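You operate a simulated robot arm through the tools that you are given. There is no shell and no other tool.

You run a simulated robot arm. Do the job below in one go: nothing can be reset, and whatever is moved stays where it is left.

JOB
Seal the top end of the square post with wax.
Fine: the red wax brush takes it from the wax pot and goes back; the lid goes on again. Set down upright: red wax brush. A coat counts when it lies all over at full strength: go over it till it gets no stronger.

It is judged by the outcome, as a careful person would: the job done as asked, and still so three seconds after it is handed in. It fails if anything else is knocked over, pushed out of place, dropped, spilled or broken. Lids that push on must go on centred and level and be pressed home; caps that screw on are set level and turned clockwise until they are tight.

ROBOT AND FRAMES
A 7-joint arm with a two-finger parallel gripper, fixed in place. Base frame: the origin is on the floor under the middle of its stand, x ahead of it, y to its left, z up. Units: m, degrees, N and s.
It reaches about 1.479 m from its shoulder. Its first joint turns from -166.0 to 166.0 degrees. Payload 4.4 kg.
The tool frame sits at the grasp point between the pads (the TCP): z along the fingers, y along the line on which they close. The tips reach 0.023 m beyond it. Largest opening 0.094 m; finger width 0.038, thickness 0.01; the body of the gripper, 0.054 by 0.096 m, starts 0.039 m behind the TCP.
Orientation is that of the tool frame in the base frame, as a unit quaternion [x, y, z, w]. With the fingers straight down and closing along the base's y, the tool's x points along the base's -x, its y along +y and its z along -z.

CONTROLS
- The arm moves only by the tool arm_command. Its argument "rows" is a list that holds one entry, the list of rows, each a list of 7 numbers: the shift along the tool's x, y, z in m, then the turn, a rotation vector about the tool's x, y, z in degrees, then the closure in counts, from 0 (fully open) to 255 (shut). In form: [[[tx, ty, tz, wx, wy, wz, gripper], ...]]. A call has 1 to 20 rows; each row shifts and turns the commanded pose from where the row before left it, along the tool's axes as they then stand. A row lasts 0.2 s, in which the tool goes at most 0.05 m and 8.6 degrees; a call with a longer step from one row to the next is refused whole, and so is a gripper value outside its range. Where a pose cannot be reached the arm comes as near as it can. A force on the tool above 40 N (or 10 N above the force at the start of the call, whichever is more), or a blocked arm, ends the call early, and 0.2 s more pass. The fingers move at their own pace (about 0.072 m/s each) and stop on an object; they squeeze with about 29 N. The grip force told is the motor's: it shows also when the fingers shut on nothing. Time passes only in rows, and 0.2 s behind the last, so rows that do not move let the fingers close. It gives the time, the measured TCP pose, the force on the tool (base axes), the opening and the grip force at its end, in the units of the frame above (readings bear some noise), with the torque about the TCP (base axes, N m) and any sound that the robot's microphone picked up.
- Cameras (640 x 400 px; columns grow to the right, rows downward): "scene" is fixed at [0.2191, 0.5001, 1.669]; the picture's right is [-0.21, -0.98, 0.00], its down [-0.66, 0.14, -0.74] and it looks along [0.72, -0.15, -0.68] (base axes); focal length 214 px, centre (320, 200). "wrist" rides on the gripper at [0.086, 0.016, -0.074] in the tool frame; the picture's right is [-0.18, 0.98, 0.00], its down [-0.58, -0.11, -0.81] and it looks along [-0.79, -0.15, 0.59] (tool axes); focal length 243 px, centre (320, 200). There is no depth. A picture from a camera that has moved, and an enlarged one, comes with that camera's place and axes in the base frame and with its lens.
- capture(camera): a new picture of that camera. The clock stands still meanwhile.
- close_up(camera, box): a new picture of the part [left, top, right, bottom] of that camera's present view, enlarged. The clock stands still meanwhile.
- close_job(): hands the job in; it is judged then, once.

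Places have to be worked out from the pictures, the camera data and where the tool is seen. Open the gripper and draw the arm clear of the work before you hand the job in, unless the task says otherwise.

The tools are called by a JSON object that holds its "name" and its "arguments". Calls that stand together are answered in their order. arm_command: Moves the arm, as the interface text tells. Its arguments: {"type":"object","properties":{"rows":{"type":"array"}},"required":["rows"]} The other tools are called the same way: capture (camera) takes a picture; close_up (camera, box) takes an enlarged picture of a part of a camera's view; close_job () hands the job in.

At the start:

```text
t: 0.0
position: [0.5437, 0.3375, 1.3578]
tool_rot: [0.0, 1.0, 0.0, 0.0]
force: [0.0, 0.0, 0.8]
torque: [-0.01, 0.01, 0.01]
opening: 0.094
gripper_force: 0.0
```

scene: 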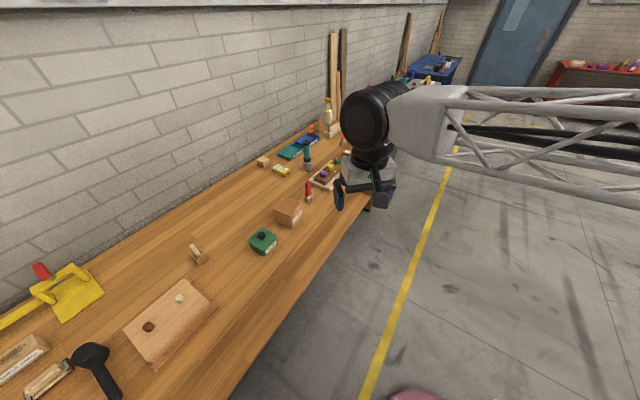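
wrist: 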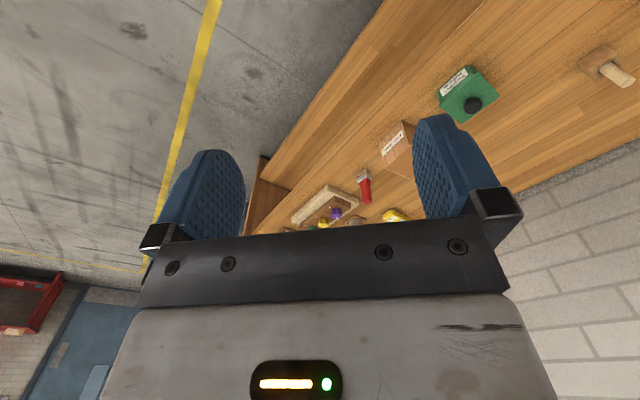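

The scene shows a bench with several objects: a green pot with a black knob, a wooden box, a red brush and others. I'll take enlarged views to identify everything before moving.

{"name": "close_up", "arguments": {"camera": "scene", "box": [230, 130, 390, 260]}}

{"name": "close_up", "arguments": {"camera": "scene", "box": [0, 230, 240, 400]}}

{"name": "close_up", "arguments": {"camera": "wrist", "box": [260, 40, 640, 240]}}

```text
3.08 times, centred on (310, 195) of scene
camera zoom: at [0.2191, 0.5001, 1.669], right [-0.21, -0.98, 0.0], down [-0.66, 0.14, -0.74], along [0.72, -0.15, -0.68], focal length 660 px, centre (351, 215)
```

zoom: 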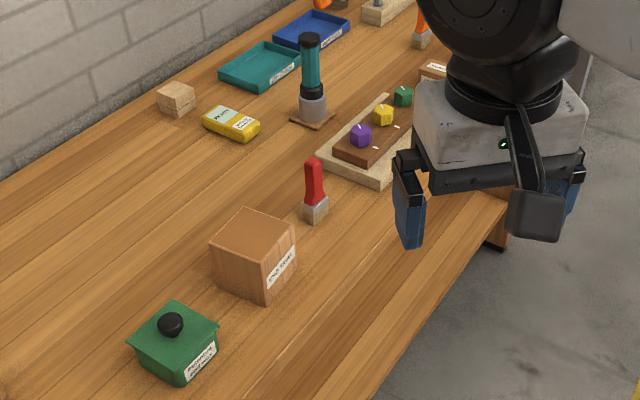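

```text
2.35 times, centred on (120, 315) of scene
camera zoom: at [0.2191, 0.5001, 1.669], right [-0.21, -0.98, 0.0], down [-0.66, 0.14, -0.74], along [0.72, -0.15, -0.68], focal length 505 px, centre (791, -71)
```

zoom: 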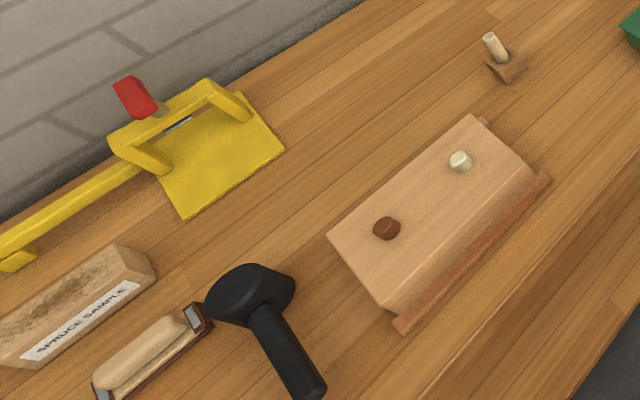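

```text
1.68 times, centred on (450, 140) of wrist
camera zoom: at [0.4566, 0.3537, 1.4322], right [0.18, 0.98, 0.0], down [0.58, -0.11, 0.81], along [0.79, -0.15, -0.59], focal length 409 px, centre (101, 301)
```

zoom: 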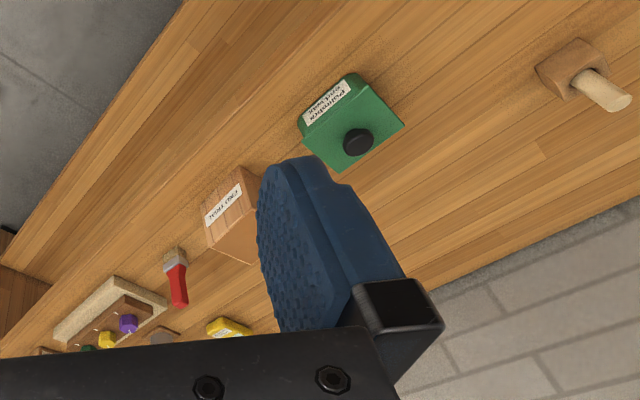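

The green pot, the block with a label and the red brush stand in a row. I'll enlarge each one to read labels and get pixel positions.

{"name": "close_up", "arguments": {"camera": "scene", "box": [240, 220, 290, 262]}}

{"name": "close_up", "arguments": {"camera": "scene", "box": [265, 190, 315, 232]}}

{"name": "close_up", "arguments": {"camera": "scene", "box": [295, 170, 325, 210]}}

{"name": "close_up", "arguments": {"camera": "scene", "box": [250, 80, 380, 200]}}

{"name": "close_up", "arguments": {"camera": "wrist", "box": [430, 60, 510, 130]}}

{"name": "close_up", "arguments": {"camera": "wrist", "box": [340, 110, 420, 210]}}

```text
9.52 times, centred on (265, 241) of scene
camera zoom: at [0.2191, 0.5001, 1.669], right [-0.21, -0.98, 0.0], down [-0.66, 0.14, -0.74], along [0.72, -0.15, -0.68], focal length 2043 px, centre (844, -190)
```

zoom: 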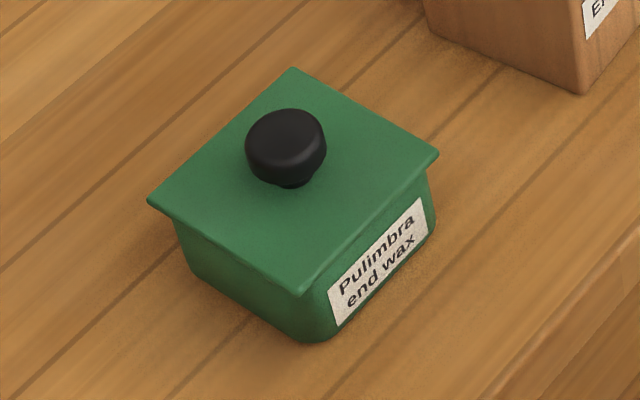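

```text
9.52 times, centred on (290, 211) of scene
camera zoom: at [0.2191, 0.5001, 1.669], right [-0.21, -0.98, 0.0], down [-0.66, 0.14, -0.74], along [0.72, -0.15, -0.68], focal length 2043 px, centre (606, 95)
```

zoom: 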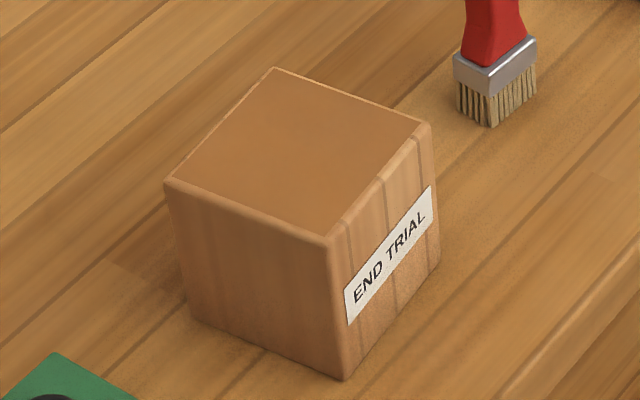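

```text
10.00 times, centred on (310, 190) of scene
camera zoom: at [0.2191, 0.5001, 1.669], right [-0.21, -0.98, 0.0], down [-0.66, 0.14, -0.74], along [0.72, -0.15, -0.68], focal length 2145 px, centre (420, 300)
```

zoom: 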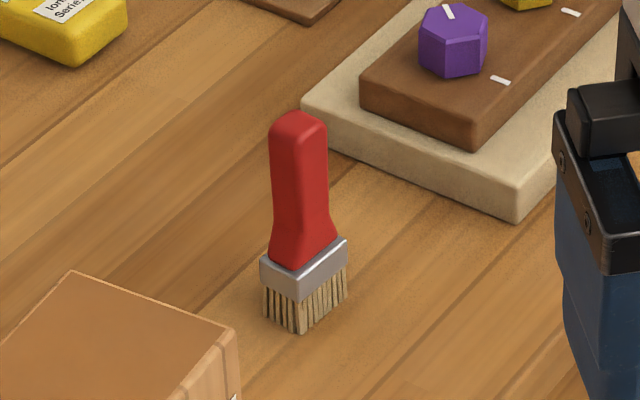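

```text
3.33 times, centred on (315, 140) of scene
camera zoom: at [0.2191, 0.5001, 1.669], right [-0.21, -0.98, 0.0], down [-0.66, 0.14, -0.74], along [0.72, -0.15, -0.68], focal length 715 px, centre (337, 400)
```

zoom: 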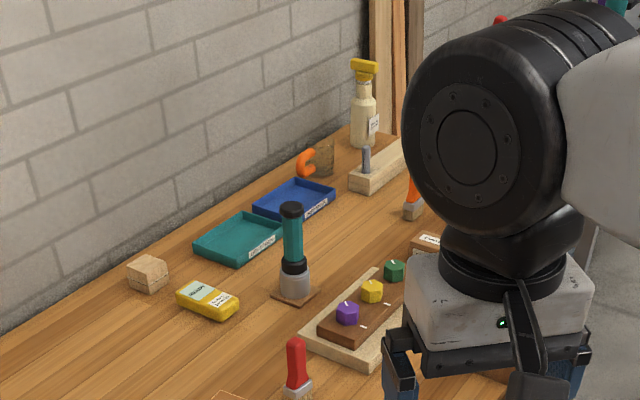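

```text
5.71 times, centred on (470, 95) of wrist
camera zoom: at [0.4566, 0.3537, 1.4322], right [0.18, 0.98, 0.0], down [0.58, -0.11, 0.81], along [0.79, -0.15, -0.59], focal length 1386 px, centre (-537, 800)
```

zoom: 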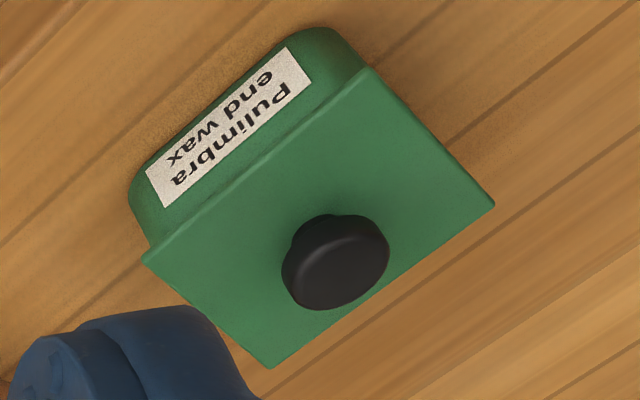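

```text
4.00 times, centred on (380, 160) of wrist
camera zoom: at [0.4566, 0.3537, 1.4322], right [0.18, 0.98, 0.0], down [0.58, -0.11, 0.81], along [0.79, -0.15, -0.59], focal length 970 px, centre (80, 360)
```

zoom: 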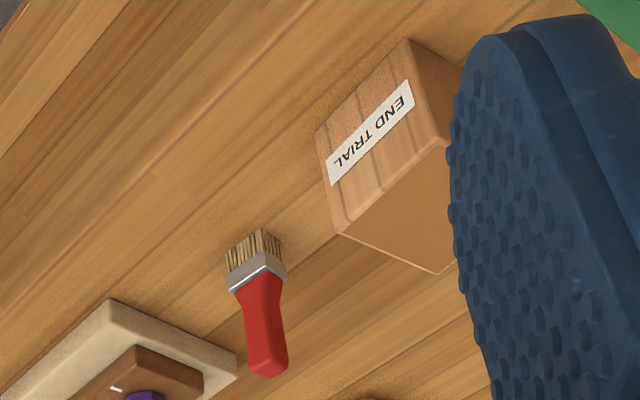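

I've located things roughly: bench top z≈0.87, post centre about (0.949, 0.500) with its top at z≈0.97, pot about (0.813, 0.623), brush about (1.065, 0.384). The bench runs at about -42°, so I'll yaw the tool 42° and move the wrist camera up behind the pot for a closer look.

{"name": "arm_command", "arguments": {"rows": [[[0, 0, 0, 0, 0, 8.4, 0], [0, 0, 0, 0, 0, 8.4, 0], [0, 0, 0, 0, 0, 8.4, 0], [0, 0, 0, 0, 0, 8.4, 0], [0, 0, 0, 0, 0, 8.4, 0], [0.0161, 0.0388, 0.0144, 0, 0, 0, 0], [0.0161, 0.0388, 0.0144, 0, 0, 0, 0], [0.0161, 0.0388, 0.0144, 0, 0, 0, 0], [0.0161, 0.0388, 0.0144, 0, 0, 0, 0], [0.0161, 0.0388, 0.0144, 0, 0, 0, 0], [0.0161, 0.0388, 0.0144, 0, 0, 0, 0], [0.0161, 0.0388, 0.0144, 0, 0, 0, 0], [0.0161, 0.0388, 0.0144, 0, 0, 0, 0], [0.0161, 0.0388, 0.0144, 0, 0, 0, 0], [0.0161, 0.0388, 0.0144, 0, 0, 0, 0], [0.0161, 0.0388, 0.0144, 0, 0, 0, 0]]]}}

{"name": "capture", "arguments": {"camera": "wrist"}}

{"name": "capture", "arguments": {"camera": "scene"}}

```text
t: 3.4
position: [0.6976, 0.7718, 1.2007]
tool_rot: [0.358, 0.934, 0.001, 0.001]
force: [0.1, -0.8, 0.9]
torque: [0.0, 0.0, -0.02]
opening: 0.0939
gripper_force: 0.1
```

```text
taken
camera wrist: at [0.6448, 0.8429, 1.275], right [0.79, 0.61, 0.0], down [0.36, -0.47, 0.81], along [0.49, -0.64, -0.59], focal length 243 px, centre (320, 200)
```

wrist: 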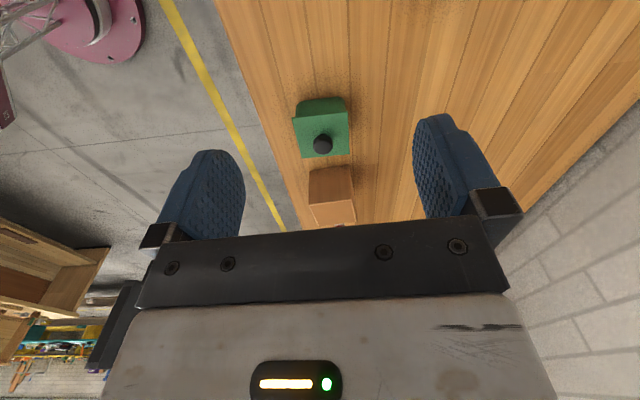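

```text
taken
```

scene: 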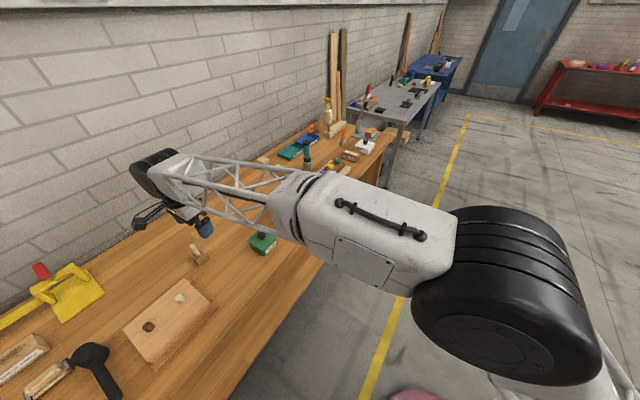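

The pot and post line up in the wrist view. I'll enlarge them to measure corners and angles.

{"name": "close_up", "arguments": {"camera": "wrist", "box": [270, 80, 375, 165]}}

{"name": "close_up", "arguments": {"camera": "wrist", "box": [290, 150, 375, 235]}}

{"name": "close_up", "arguments": {"camera": "scene", "box": [230, 80, 410, 200]}}

```text
4.71 times, centred on (322, 122) of wrist
camera zoom: at [0.6448, 0.8429, 1.275], right [0.79, 0.61, 0.0], down [0.36, -0.47, 0.81], along [0.49, -0.64, -0.59], focal length 1142 px, centre (308, 565)
```

zoom: 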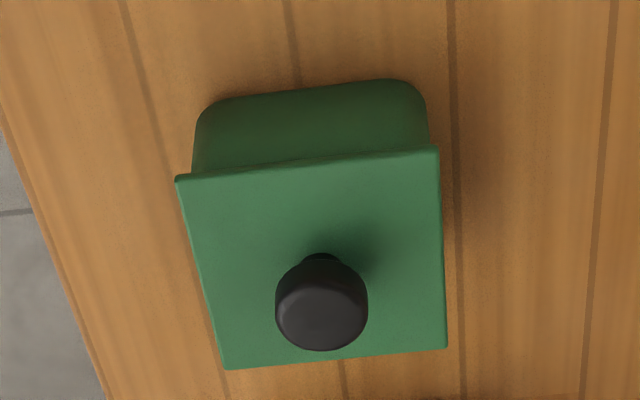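

```text
4.71 times, centred on (332, 192) of wrist
camera zoom: at [0.6448, 0.8429, 1.275], right [0.79, 0.61, 0.0], down [0.36, -0.47, 0.81], along [0.49, -0.64, -0.59], focal length 1142 px, centre (261, 235)
```

zoom: 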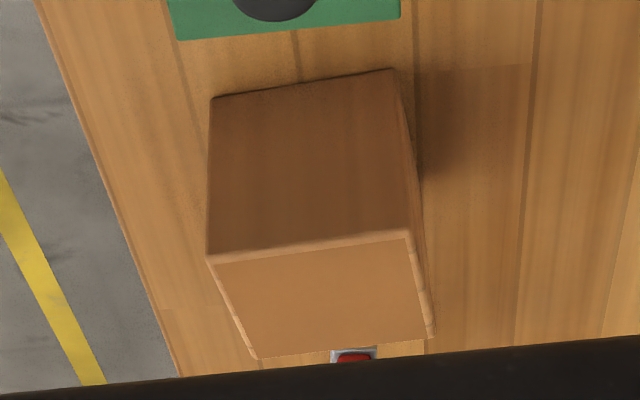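

```text
3.33 times, centred on (320, 140) of scene
camera zoom: at [0.2191, 0.5001, 1.669], right [-0.21, -0.98, 0.0], down [-0.66, 0.14, -0.74], along [0.72, -0.15, -0.68], focal length 715 px, centre (320, 400)
```

zoom: 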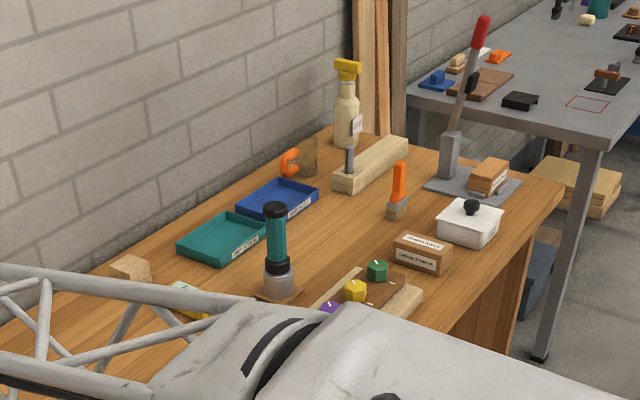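

The pot lid centre is at about (0.819, 0.624), square at 45°, with its top at z≈0.933 and the knob about 0.035 across centred near z≈0.952. I'll move above the knob with the gripper open to refine.

{"name": "arm_command", "arguments": {"rows": [[[-0.0314, -0.00477, 0.0233, 0, 0, 0, 0], [-0.0314, -0.00477, 0.0233, 0, 0, 0, 0], [-0.0314, -0.00477, 0.0233, 0, 0, 0, 0], [-0.0314, -0.00477, 0.0233, 0, 0, 0, 0], [-0.0314, -0.00477, 0.0233, 0, 0, 0, 0], [-0.0314, -0.00477, 0.0233, 0, 0, 0, 0], [0, 0, 0, 0, 0, 0, 0]]]}}

{"name": "capture", "arguments": {"camera": "wrist"}}

{"name": "close_up", "arguments": {"camera": "scene", "box": [200, 160, 330, 260]}}

```text
t: 5.0
position: [0.8192, 0.6244, 1.0627]
tool_rot: [0.358, 0.934, -0.001, 0.0]
force: [0.3, 0.6, -0.5]
torque: [0.03, 0.01, 0.02]
opening: 0.094
gripper_force: 0.0
```

```text
taken
camera wrist: at [0.7647, 0.6939, 1.1362], right [0.79, 0.61, 0.0], down [0.36, -0.47, 0.81], along [0.49, -0.64, -0.59], focal length 243 px, centre (320, 200)
```

wrist: 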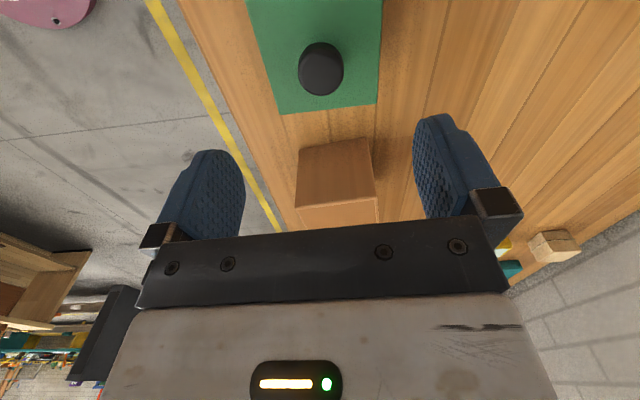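

```text
4.00 times, centred on (265, 210) of scene
camera zoom: at [0.2191, 0.5001, 1.669], right [-0.21, -0.98, 0.0], down [-0.66, 0.14, -0.74], along [0.72, -0.15, -0.68], focal length 858 px, centre (540, 160)
```

zoom: 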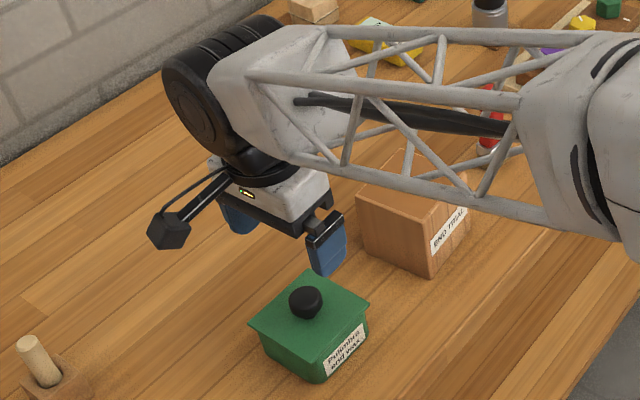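

The knob sits directly below the TCP (predicted pixel (320,68), seen at (321,68)). I'll lower to TCP z≈0.972 and check the tip clearance to the lid.

{"name": "arm_command", "arguments": {"rows": [[[0, 0, 0.03, 0, 0, 0, 0], [0, 0, 0.03, 0, 0, 0, 0], [0, 0, 0.02, 0, 0, 0, 0], [0, 0, 0.01, 0, 0, 0, 0], [0, 0, 0, 0, 0, 0, 0]]]}}

{"name": "capture", "arguments": {"camera": "wrist"}}

{"name": "close_up", "arguments": {"camera": "scene", "box": [235, 205, 295, 255]}}

```text
t: 6.2
position: [0.8174, 0.6251, 0.9699]
tool_rot: [0.359, 0.933, 0.0, 0.0]
force: [0.1, 0.4, 0.4]
torque: [0.03, 0.05, -0.01]
opening: 0.0942
gripper_force: 0.0
```

```text
taken
camera wrist: at [0.764, 0.6958, 1.0432], right [0.79, 0.61, 0.0], down [0.36, -0.47, 0.81], along [0.49, -0.64, -0.59], focal length 243 px, centre (320, 200)
```

wrist: 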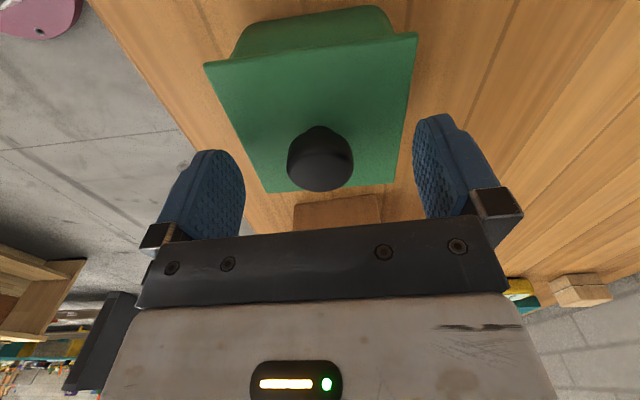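

```text
8.00 times, centred on (265, 230) of scene
camera zoom: at [0.2191, 0.5001, 1.669], right [-0.21, -0.98, 0.0], down [-0.66, 0.14, -0.74], along [0.72, -0.15, -0.68], focal length 1716 px, centre (760, -40)
```

zoom: 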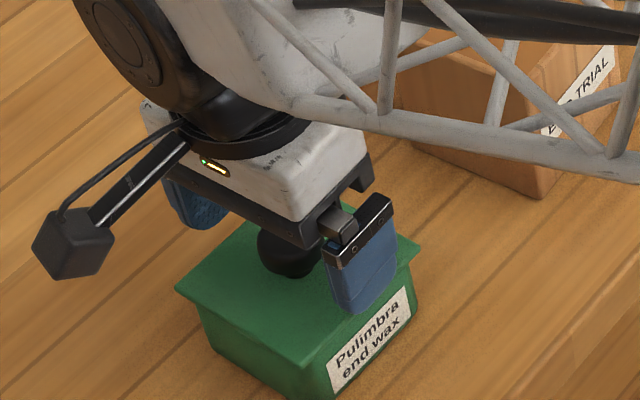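

The lid top works out at z≈0.933 and the knob cap centre at z≈0.954. I'll lower 9 mm so the tips stop about 5 mm above the lid, then close on the knob.

{"name": "arm_command", "arguments": {"rows": [[[0, 0, 0.005, 0, 0, 0, 0], [0, 0, 0.004, 0, 0, 0, 0], [0, 0, 0, 0, 0, 0, 255], [0, 0, 0, 0, 0, 0, 255], [0, 0, 0, 0, 0, 0, 255], [0, 0, 0, 0, 0, 0, 255], [0, 0, 0, 0, 0, 0, 255]]]}}

{"name": "capture", "arguments": {"camera": "wrist"}}

```text
t: 7.8
position: [0.8163, 0.6259, 0.9606]
tool_rot: [0.358, 0.934, 0.0, 0.0]
force: [-0.4, -0.9, -0.2]
torque: [0.02, -0.02, 0.0]
opening: 0.0321
gripper_force: 28.8
heard: snap
```

```text
taken
camera wrist: at [0.7642, 0.6955, 1.0346], right [0.79, 0.61, 0.0], down [0.36, -0.47, 0.81], along [0.49, -0.64, -0.59], focal length 243 px, centre (320, 200)
```

wrist: 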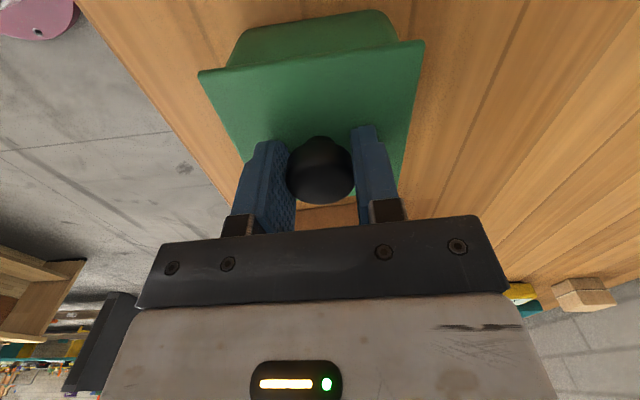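

The grip is on the knob (opening 32 mm, 28.8 N). I'll lift slowly and watch whether the lid comes free and the pot stays down.

{"name": "arm_command", "arguments": {"rows": [[[0, 0, -0.004, 0, 0, 0, 255], [0, 0, -0.004, 0, 0, 0, 255], [0, 0, -0.006, 0, 0, 0, 255], [0, 0, -0.006, 0, 0, 0, 255], [0, 0, 0, 0, 0, 0, 255]]]}}

{"name": "capture", "arguments": {"camera": "wrist"}}

{"name": "close_up", "arguments": {"camera": "scene", "box": [235, 205, 295, 255]}}

```text
t: 9.0
position: [0.8173, 0.6273, 0.9823]
tool_rot: [0.359, 0.933, 0.0, 0.0]
force: [-0.9, -4.0, 4.4]
torque: [-0.14, 0.09, 0.21]
opening: 0.03
gripper_force: 28.9
heard: snap
```

```text
taken
camera wrist: at [0.7647, 0.6953, 1.0555], right [0.79, 0.61, 0.0], down [0.36, -0.47, 0.81], along [0.49, -0.64, -0.59], focal length 243 px, centre (320, 200)
```

wrist: 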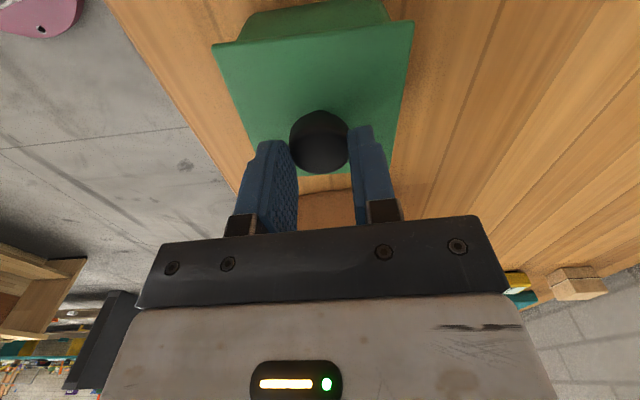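

```text
8.00 times, centred on (265, 230) of scene
camera zoom: at [0.2191, 0.5001, 1.669], right [-0.21, -0.98, 0.0], down [-0.66, 0.14, -0.74], along [0.72, -0.15, -0.68], focal length 1716 px, centre (760, -40)
```

zoom: 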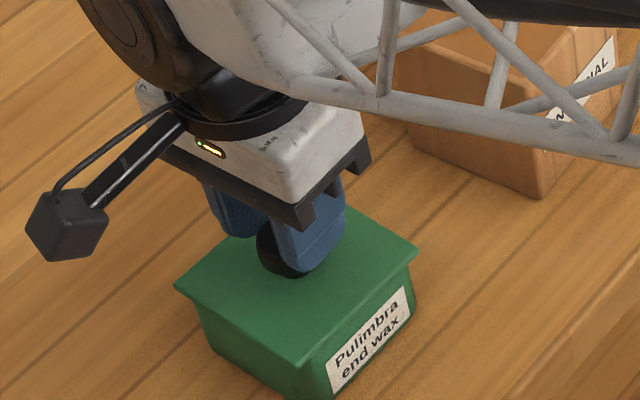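

The fingers slipped up over the knob: opening went from 32 to 30 mm and the lid did not move. I'll look closely at the knob's shape and the lid seating before a lower grip.

{"name": "close_up", "arguments": {"camera": "wrist", "box": [200, 0, 430, 210]}}

{"name": "close_up", "arguments": {"camera": "scene", "box": [250, 215, 290, 255]}}

```text
1.90 times, centred on (315, 105) of wrist
camera zoom: at [0.7647, 0.6953, 1.0555], right [0.79, 0.61, 0.0], down [0.36, -0.47, 0.81], along [0.49, -0.64, -0.59], focal length 462 px, centre (330, 381)
```

zoom: 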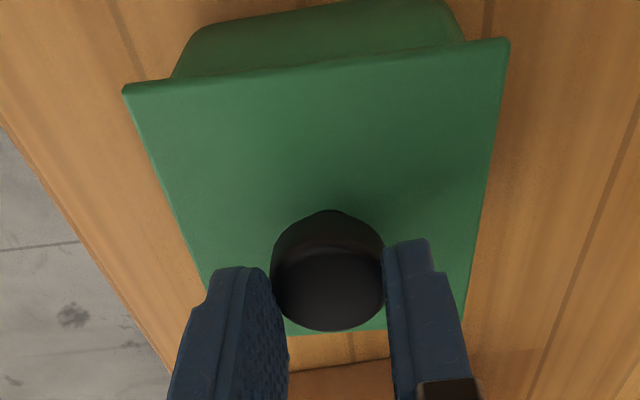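

```text
10.00 times, centred on (270, 235) of scene
camera zoom: at [0.2191, 0.5001, 1.669], right [-0.21, -0.98, 0.0], down [-0.66, 0.14, -0.74], along [0.72, -0.15, -0.68], focal length 2145 px, centre (820, -150)
```

zoom: 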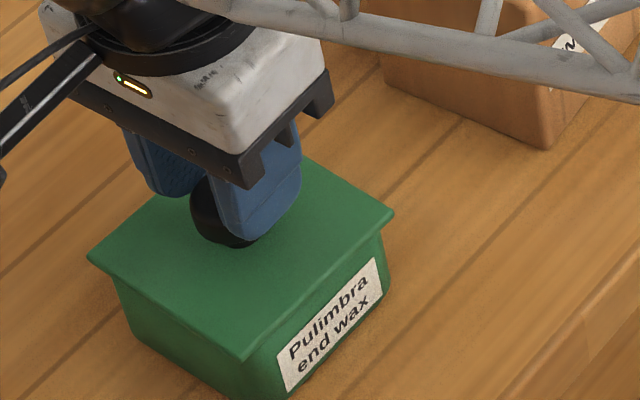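

The lid is still seated (z≈0.934) and the knob is a rounded cap, so gripping lower helps. I'll open, lower until the tips almost touch the lid, and regrip.

{"name": "arm_command", "arguments": {"rows": [[[0, 0, 0, 0, 0, 0, 150], [0, 0, 0, 0, 0, 0, 120], [0, 0, 0, 0, 0, 0, 120], [0, 0, 0.01, 0, 0, 0, 120], [0, 0, 0.01, 0, 0, 0, 120], [0, 0, 0.003, 0, 0, 0, 120], [0, 0, 0.001, 0, 0, 0, 120], [0, 0, 0.001, 0, 0, 0, 120], [0, 0, 0, 0, 0, 0, 120]]]}}

{"name": "close_up", "arguments": {"camera": "wrist", "box": [200, 20, 430, 210]}}

{"name": "close_up", "arguments": {"camera": "scene", "box": [250, 215, 290, 255]}}

```text
t: 11.0
position: [0.8176, 0.6247, 0.9574]
tool_rot: [0.358, 0.934, 0.002, 0.001]
force: [-2.9, -9.8, 28.8]
torque: [-0.38, 0.21, 0.04]
opening: 0.0506
gripper_force: 1.0
```

```text
2.11 times, centred on (315, 115) of wrist
camera zoom: at [0.7649, 0.6947, 1.0322], right [0.79, 0.61, 0.0], down [0.36, -0.47, 0.81], along [0.49, -0.64, -0.59], focal length 511 px, centre (330, 379)
```

zoom: 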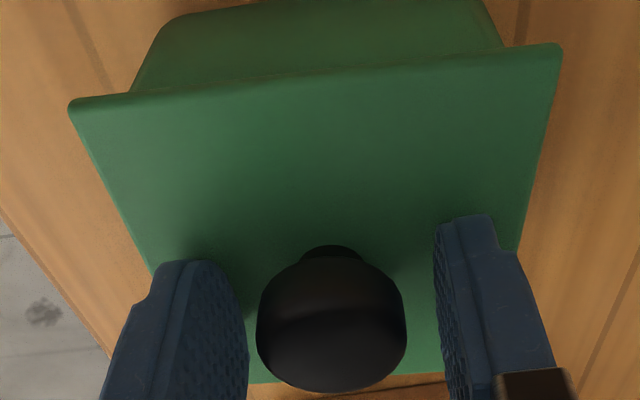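

```text
10.00 times, centred on (270, 235) of scene
camera zoom: at [0.2191, 0.5001, 1.669], right [-0.21, -0.98, 0.0], down [-0.66, 0.14, -0.74], along [0.72, -0.15, -0.68], focal length 2145 px, centre (820, -150)
```

zoom: 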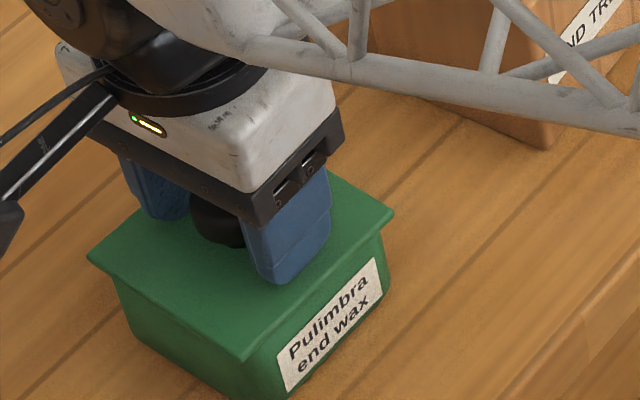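

The tips are now resting on the lid (28.8 N up), so the lid surface is at z≈0.935. I'll back off 1.5 mm, grip, and check the force.

{"name": "arm_command", "arguments": {"rows": [[[0, 0, -0.001, 0, 0, 0, 120], [0, 0, -0.001, 0, 0, 0, 120], [0, 0, 0, 0, 0, 0, 255], [0, 0, 0, 0, 0, 0, 255], [0, 0, 0, 0, 0, 0, 255], [0, 0, 0, 0, 0, 0, 255]]]}}

{"name": "close_up", "arguments": {"camera": "wrist", "box": [200, 20, 430, 210]}}

```text
t: 12.4
position: [0.8153, 0.6268, 0.958]
tool_rot: [0.358, 0.934, 0.0, -0.001]
force: [-1.1, 14.3, 20.9]
torque: [0.31, 0.06, 0.02]
opening: 0.0322
gripper_force: 28.7
```

```text
2.11 times, centred on (315, 115) of wrist
camera zoom: at [0.7635, 0.6957, 1.0325], right [0.79, 0.61, 0.0], down [0.36, -0.47, 0.81], along [0.49, -0.64, -0.59], focal length 511 px, centre (330, 379)
```

zoom: 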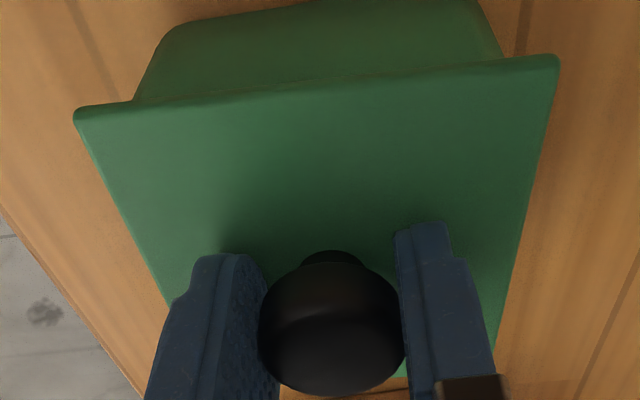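

The grip is on, but the tips still press on the lid at about 21 N. I'll lift in 1 mm rows and read the pull.

{"name": "arm_command", "arguments": {"rows": [[[0, 0, -0.001, 0, 0, 0, 255], [0, 0, -0.001, 0, 0, 0, 255], [0, 0, 0, 0, 0, 0, 255]]]}}

{"name": "arm_command", "arguments": {"rows": [[[0, 0, -0.001, 0, 0, 0, 255], [0, 0, -0.001, 0, 0, 0, 255], [0, 0, 0, 0, 0, 0, 255]]]}}

{"name": "arm_command", "arguments": {"rows": [[[0, 0, -0.001, 0, 0, 0, 255], [0, 0, -0.001, 0, 0, 0, 255], [0, 0, 0, 0, 0, 0, 255]]]}}

{"name": "close_up", "arguments": {"camera": "wrist", "box": [200, 20, 430, 210]}}

```text
t: 13.2
position: [0.8174, 0.624, 0.9587]
tool_rot: [0.359, 0.934, -0.001, -0.001]
force: [-6.5, 2.6, 6.8]
torque: [0.02, 0.07, 0.02]
opening: 0.0324
gripper_force: 28.9
```

```text
t: 14.0
position: [0.8174, 0.6263, 0.9601]
tool_rot: [0.359, 0.933, 0.0, 0.0]
force: [0.1, -0.2, -0.9]
torque: [0.0, 0.03, 0.03]
opening: 0.0323
gripper_force: 28.9
heard: snap
```

```text
t: 14.8
position: [0.8167, 0.6254, 0.9644]
tool_rot: [0.358, 0.934, 0.0, 0.0]
force: [-0.6, 0.4, 0.3]
torque: [-0.02, 0.03, 0.0]
opening: 0.0324
gripper_force: 29.2
```

```text
2.11 times, centred on (315, 115) of wrist
camera zoom: at [0.7644, 0.6956, 1.038], right [0.79, 0.61, 0.0], down [0.36, -0.47, 0.81], along [0.49, -0.64, -0.59], focal length 511 px, centre (330, 379)
```

zoom: 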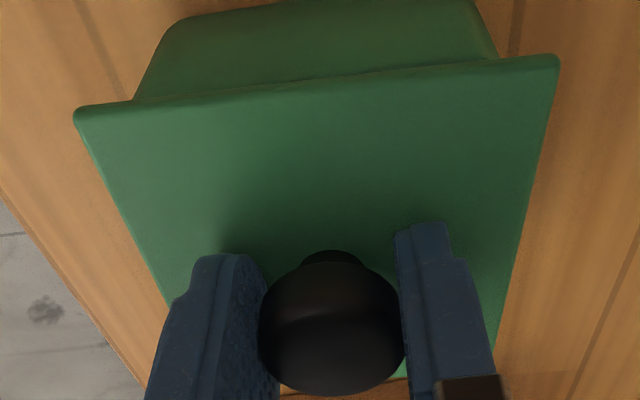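

A snap was heard and the lid now moves with the fingers while the force is near zero. I'll lift it further, slowly, and check from the scene camera.

{"name": "arm_command", "arguments": {"rows": [[[0, 0, -0.003, 0, 0, 0, 255], [0, 0, -0.003, 0, 0, 0, 255], [0, 0, -0.004, 0, 0, 0, 255], [0, 0, -0.005, 0, 0, 0, 255], [0, 0, -0.005, 0, 0, 0, 255], [0, 0, -0.005, 0, 0, 0, 255], [0, 0, -0.01, 0, 0, 0, 255], [0, 0, -0.01, 0, 0, 0, 255], [0, 0, -0.01, 0, 0, 0, 255], [0, 0, 0, 0, 0, 0, 255]]]}}

{"name": "close_up", "arguments": {"camera": "scene", "box": [235, 205, 295, 255]}}

{"name": "capture", "arguments": {"camera": "wrist"}}

```text
t: 17.0
position: [0.8165, 0.6258, 1.0191]
tool_rot: [0.358, 0.934, -0.001, 0.0]
force: [-0.4, 0.0, -0.2]
torque: [0.0, 0.02, 0.02]
opening: 0.0325
gripper_force: 29.2
```

```text
8.00 times, centred on (265, 230) of scene
camera zoom: at [0.2191, 0.5001, 1.669], right [-0.21, -0.98, 0.0], down [-0.66, 0.14, -0.74], along [0.72, -0.15, -0.68], focal length 1716 px, centre (760, -40)
```

zoom: 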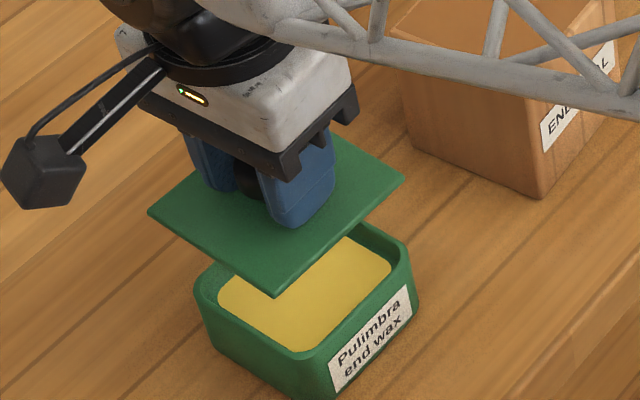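

```text
taken
camera wrist: at [0.7637, 0.6953, 1.093], right [0.79, 0.61, 0.0], down [0.36, -0.47, 0.81], along [0.49, -0.64, -0.59], focal length 243 px, centre (320, 200)
```

wrist: 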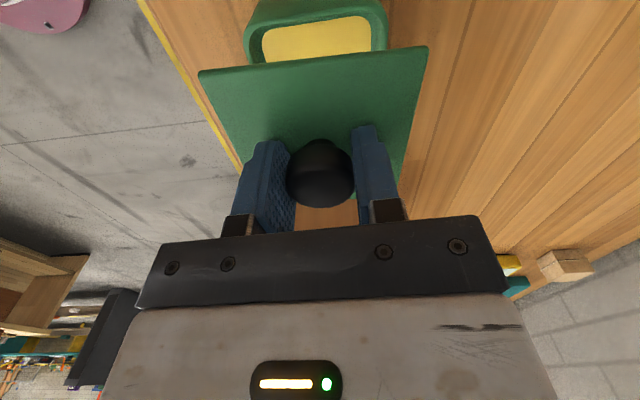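

The lid is off and yellow wax is visible about 15 mm below the rim. The bench toward the wall is clear, so I'll carry the lid 0.18 m that way, at about (0.937, 0.760), and lower part way.

{"name": "arm_command", "arguments": {"rows": [[[0, 0.02, 0, 0, 0, 0, 255], [0, 0.035, 0, 0, 0, 0, 255], [0, 0.035, 0, 0, 0, 0, 255], [0, 0.035, 0, 0, 0, 0, 255], [0, 0.035, 0, 0, 0, 0, 255], [0, 0.02, 0, 0, 0, 0, 255], [0, 0, 0.02, 0, 0, 0, 255], [0, 0, 0.02, 0, 0, 0, 255], [0, 0, 0.02, 0, 0, 0, 255], [0, 0, 0.01, 0, 0, 0, 255], [0, 0, 0, 0, 0, 0, 255]]]}}

{"name": "capture", "arguments": {"camera": "wrist"}}

{"name": "close_up", "arguments": {"camera": "scene", "box": [205, 195, 295, 265]}}

```text
t: 19.4
position: [0.939, 0.7604, 0.9488]
tool_rot: [0.358, 0.934, 0.0, 0.0]
force: [0.3, 0.8, -0.9]
torque: [-0.03, -0.03, 0.0]
opening: 0.0326
gripper_force: 29.0
```

```text
taken
camera wrist: at [0.8853, 0.8313, 1.0225], right [0.79, 0.61, 0.0], down [0.36, -0.47, 0.81], along [0.49, -0.64, -0.59], focal length 243 px, centre (320, 200)
```

wrist: 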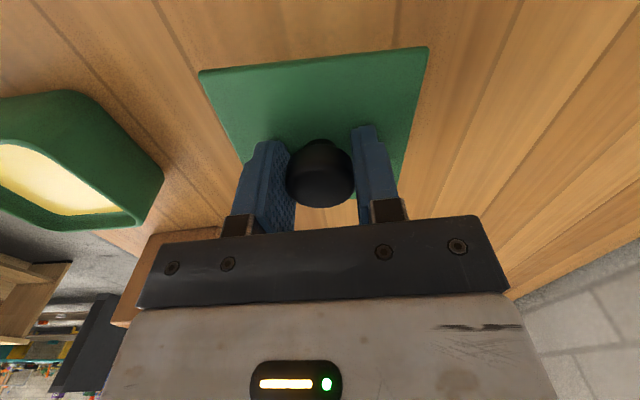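

```text
5.71 times, centred on (250, 230) of scene
camera zoom: at [0.2191, 0.5001, 1.669], right [-0.21, -0.98, 0.0], down [-0.66, 0.14, -0.74], along [0.72, -0.15, -0.68], focal length 1226 px, centre (720, 29)
```

zoom: 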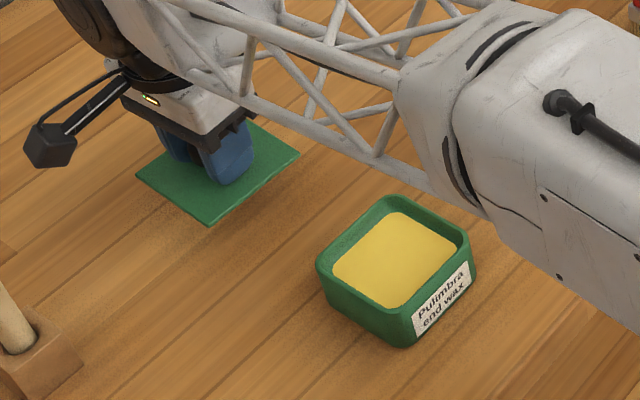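

The lid is held level and clear of the pot. I'll lower 30 mm, then in 2 mm steps watching the force for contact with the bench.

{"name": "arm_command", "arguments": {"rows": [[[0, 0, 0.01, 0, 0, 0, 255], [0, 0, 0.01, 0, 0, 0, 255], [0, 0, 0.006, 0, 0, 0, 255], [0, 0, 0.004, 0, 0, 0, 255], [0, 0, 0, 0, 0, 0, 255]]]}}

{"name": "arm_command", "arguments": {"rows": [[[0, 0, 0.002, 0, 0, 0, 255], [0, 0, 0.002, 0, 0, 0, 255], [0, 0, 0, 0, 0, 0, 255]]]}}

{"name": "close_up", "arguments": {"camera": "scene", "box": [215, 205, 265, 245]}}

```text
t: 20.6
position: [0.9383, 0.7601, 0.918]
tool_rot: [0.358, 0.934, 0.0, 0.0]
force: [0.5, 0.0, -0.9]
torque: [-0.02, 0.02, -0.02]
opening: 0.0325
gripper_force: 29.2
```

```text
t: 21.4
position: [0.9379, 0.7594, 0.9147]
tool_rot: [0.358, 0.934, 0.0, 0.0]
force: [0.0, 1.1, -0.8]
torque: [-0.03, -0.02, 0.02]
opening: 0.0323
gripper_force: 29.0
```

```text
10.00 times, centred on (240, 225) of scene
camera zoom: at [0.2191, 0.5001, 1.669], right [-0.21, -0.98, 0.0], down [-0.66, 0.14, -0.74], along [0.72, -0.15, -0.68], focal length 2145 px, centre (1120, -50)
```

zoom: 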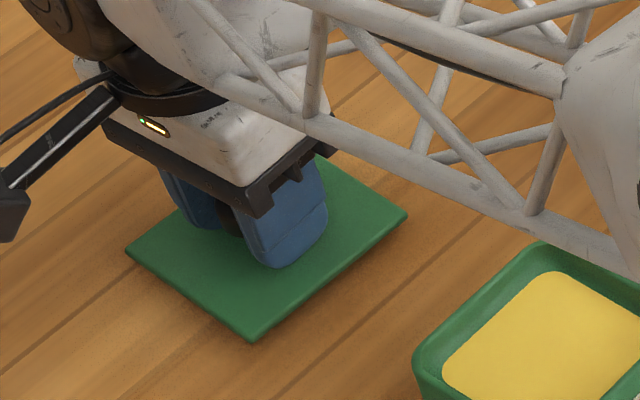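

No contact yet. I'll continue down in 1 mm rows.

{"name": "arm_command", "arguments": {"rows": [[[0, 0, 0.001, 0, 0, 0, 255], [0, 0, 0.001, 0, 0, 0, 255], [0, 0, 0, 0, 0, 0, 255]]]}}

{"name": "arm_command", "arguments": {"rows": [[[0, 0, 0.001, 0, 0, 0, 255], [0, 0, 0.001, 0, 0, 0, 255], [0, 0, 0, 0, 0, 0, 255]]]}}

{"name": "arm_command", "arguments": {"rows": [[[0, 0, 0.001, 0, 0, 0, 255], [0, 0, 0.001, 0, 0, 0, 255], [0, 0, 0, 0, 0, 0, 255]]]}}

```text
t: 22.2
position: [0.938, 0.7601, 0.914]
tool_rot: [0.358, 0.934, 0.0, 0.0]
force: [-1.1, -2.4, 11.1]
torque: [-0.06, 0.03, 0.04]
opening: 0.0323
gripper_force: 29.0
```

```text
t: 23.0
position: [0.9372, 0.7588, 0.9141]
tool_rot: [0.358, 0.934, 0.002, 0.001]
force: [0.2, -1.0, 32.4]
torque: [-0.06, 0.08, 0.03]
opening: 0.0325
gripper_force: 28.9
```

```text
t: 23.6
position: [0.9385, 0.76, 0.9131]
tool_rot: [0.358, 0.934, 0.001, 0.001]
force: [0.1, 0.3, 4.1]
torque: [-0.05, 0.12, -0.02]
opening: 0.0325
gripper_force: 29.2
stopped in row 3: the force on the tool passed its limit at 43 N (the readings are from after the stop); the commanded pose is now the measured one
```

Contact with the bench came at TCP z≈0.9137 (11 N, then 32 N), so the lid is resting on it. I'll release and raise straight up.

{"name": "arm_command", "arguments": {"rows": [[[0, 0, 0, 0, 0, 0, 160], [0, 0, 0, 0, 0, 0, 120], [0, 0, 0, 0, 0, 0, 100], [0, 0, 0, 0, 0, 0, 100], [0, 0, -0.01, 0, 0, 0, 100], [0, 0, -0.02, 0, 0, 0, 60], [0, 0, -0.03, 0, 0, 0, 0], [0, 0, -0.04, 0, 0, 0, 0], [0, 0, -0.04, 0, 0, 0, 0], [0, 0, -0.04, 0, 0, 0, 0], [0, 0, 0, 0, 0, 0, 0]]]}}

{"name": "capture", "arguments": {"camera": "wrist"}}

{"name": "close_up", "arguments": {"camera": "scene", "box": [205, 195, 295, 265]}}

```text
t: 26.0
position: [0.9408, 0.7592, 1.0922]
tool_rot: [0.358, 0.934, 0.002, 0.001]
force: [0.7, -0.3, 0.2]
torque: [0.02, -0.01, 0.03]
opening: 0.094
gripper_force: 0.2
```

```text
taken
camera wrist: at [0.887, 0.8303, 1.1674], right [0.79, 0.61, 0.0], down [0.36, -0.47, 0.81], along [0.49, -0.64, -0.59], focal length 243 px, centre (320, 200)
```

wrist: 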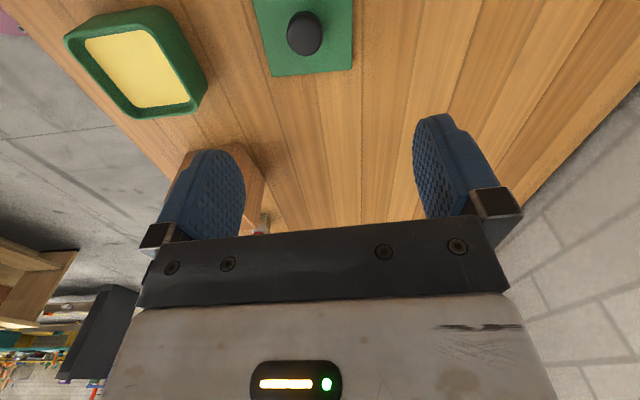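

```text
5.71 times, centred on (250, 230) of scene
camera zoom: at [0.2191, 0.5001, 1.669], right [-0.21, -0.98, 0.0], down [-0.66, 0.14, -0.74], along [0.72, -0.15, -0.68], focal length 1226 px, centre (720, 29)
```

zoom: 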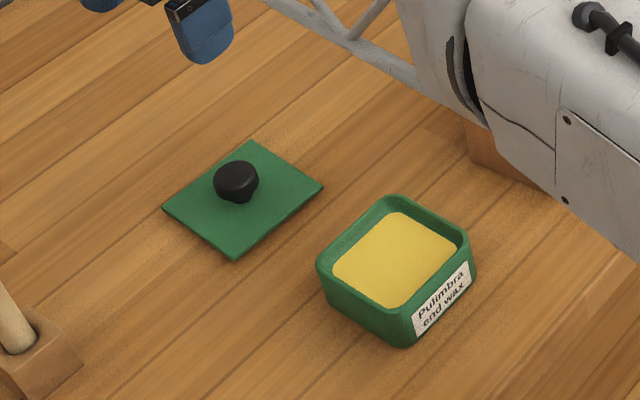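

The lid lies flat on the bench with nothing else disturbed. Next I'll move above the post to view the brush closely.

{"name": "arm_command", "arguments": {"rows": [[[-0.0317, -0.0322, 0, 0, 0, 0, 0], [-0.0317, -0.0322, 0, 0, 0, 0, 0], [-0.0317, -0.0322, 0, 0, 0, 0, 0], [-0.0317, -0.0322, 0, 0, 0, 0, 0], [-0.0317, -0.0322, 0, 0, 0, 0, 0], [0, 0, 0, 0, 0, 0, 0]]]}}

{"name": "capture", "arguments": {"camera": "wrist"}}

{"name": "close_up", "arguments": {"camera": "wrist", "box": [250, 100, 410, 230]}}

```text
t: 27.4
position: [0.9491, 0.5346, 1.0929]
tool_rot: [0.358, 0.934, 0.002, 0.001]
force: [-0.2, -0.6, 0.2]
torque: [0.0, 0.03, 0.02]
opening: 0.0941
gripper_force: 0.1
```

```text
taken
camera wrist: at [0.8966, 0.6054, 1.1663], right [0.79, 0.61, 0.0], down [0.36, -0.47, 0.81], along [0.49, -0.64, -0.59], focal length 243 px, centre (320, 200)
```

wrist: 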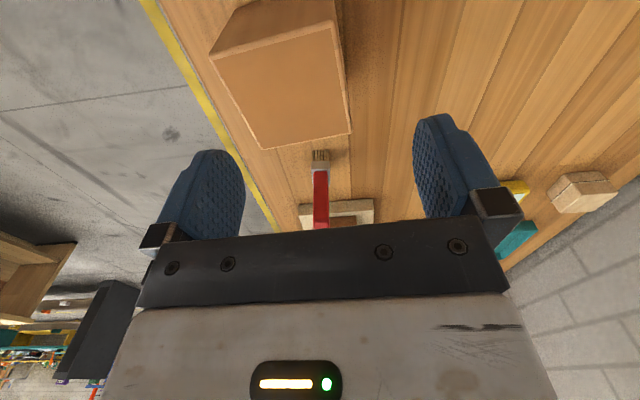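

```text
3.08 times, centred on (330, 165) of wrist
camera zoom: at [0.8966, 0.6054, 1.1663], right [0.79, 0.61, 0.0], down [0.36, -0.47, 0.81], along [0.49, -0.64, -0.59], focal length 746 px, centre (289, 308)
```

zoom: 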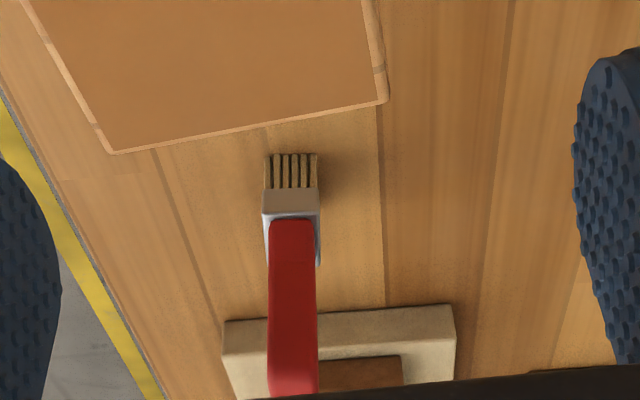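

The brush stands on its bristles at about (1.066, 0.385), its narrow face toward the camera and top near z≈1.007. I'll rise a little and move above it to line up.

{"name": "arm_command", "arguments": {"rows": [[[0, 0, -0.037, 0, 0, 0, 0], [-0.0375, -0.0066, 0, 0, 0, 0, 0], [-0.0375, -0.0066, 0, 0, 0, 0, 0], [-0.0375, -0.0066, 0, 0, 0, 0, 0], [-0.0375, -0.0066, 0, 0, 0, 0, 0], [-0.0375, -0.0066, 0, 0, 0, 0, 0], [0, 0, 0, 0, 0, 0, 0]]]}}

{"name": "capture", "arguments": {"camera": "wrist"}}

{"name": "close_up", "arguments": {"camera": "wrist", "box": [270, 0, 370, 80]}}

{"name": "close_up", "arguments": {"camera": "scene", "box": [280, 150, 360, 214]}}

```text
t: 29.0
position: [1.0663, 0.3877, 1.1316]
tool_rot: [0.358, 0.934, 0.002, 0.001]
force: [0.3, 0.2, 0.2]
torque: [0.01, -0.01, -0.01]
opening: 0.0944
gripper_force: 0.1
```

```text
taken
camera wrist: at [1.0137, 0.4559, 1.2063], right [0.79, 0.61, 0.0], down [0.36, -0.47, 0.81], along [0.49, -0.64, -0.59], focal length 243 px, centre (320, 200)
```

wrist: 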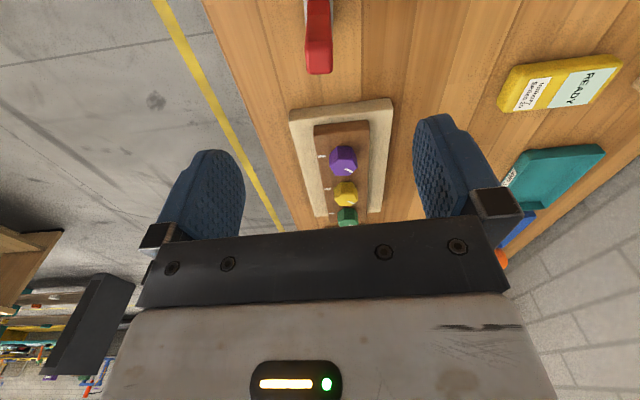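

```text
5.00 times, centred on (320, 40) of wrist
camera zoom: at [1.0137, 0.4559, 1.2063], right [0.79, 0.61, 0.0], down [0.36, -0.47, 0.81], along [0.49, -0.64, -0.59], focal length 1213 px, centre (320, 1000)
```

zoom: 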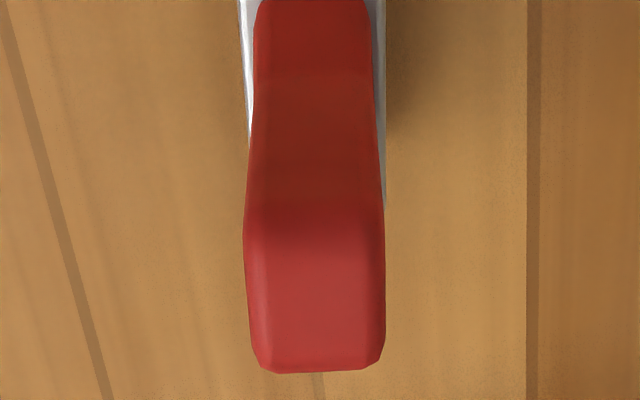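

```text
6.25 times, centred on (320, 182) of scene
camera zoom: at [0.2191, 0.5001, 1.669], right [-0.21, -0.98, 0.0], down [-0.66, 0.14, -0.74], along [0.72, -0.15, -0.68], focal length 1340 px, centre (320, 312)
```

zoom: 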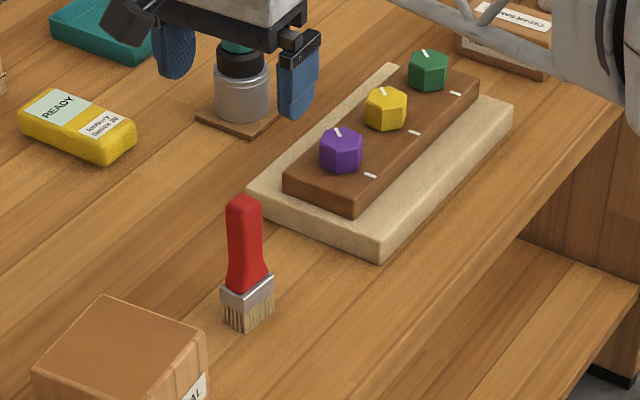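

The TCP is over the handle to within about 1 mm; the brush's narrow axis reads about 40° while the tool closes at 48°. I'll turn the tool 8° to match, lower to z≈1.06, and look again.

{"name": "arm_command", "arguments": {"rows": [[[0, 0, 0, 0, 0, 4, 0], [0, 0, 0, 0, 0, 4, 0], [0, 0, 0.03, 0, 0, 0, 0], [0, 0, 0.03, 0, 0, 0, 0], [0, 0, 0.01, 0, 0, 0, 0], [0, 0, 0, 0, 0, 0, 0]]]}}

{"name": "capture", "arguments": {"camera": "wrist"}}

{"name": "close_up", "arguments": {"camera": "wrist", "box": [270, 0, 370, 130]}}

```text
t: 30.4
position: [1.0621, 0.3855, 1.0605]
tool_rot: [0.422, 0.907, 0.001, 0.001]
force: [-0.1, -0.4, 0.1]
torque: [0.01, 0.04, 0.01]
opening: 0.0944
gripper_force: 0.0
```

```text
taken
camera wrist: at [1.0203, 0.4613, 1.1347], right [0.87, 0.49, 0.0], down [0.29, -0.52, 0.81], along [0.4, -0.7, -0.59], focal length 243 px, centre (320, 200)
```

wrist: 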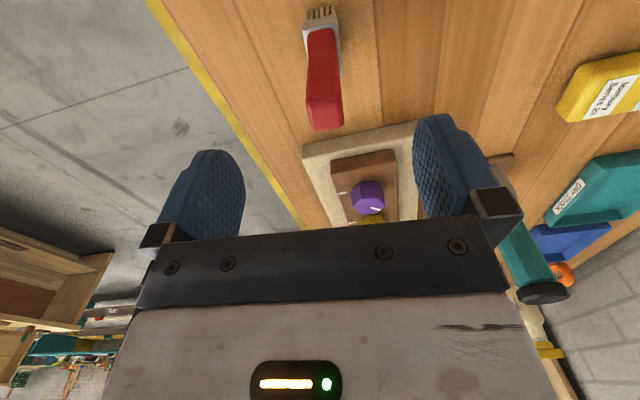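

```text
3.08 times, centred on (320, 65) of wrist
camera zoom: at [1.0203, 0.4613, 1.1347], right [0.87, 0.49, 0.0], down [0.29, -0.52, 0.81], along [0.4, -0.7, -0.59], focal length 746 px, centre (320, 615)
```

zoom: 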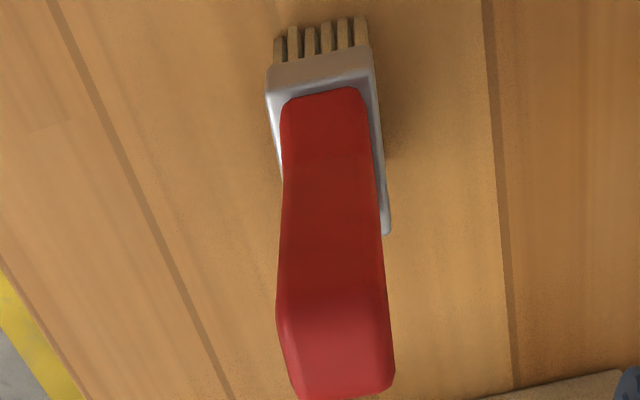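

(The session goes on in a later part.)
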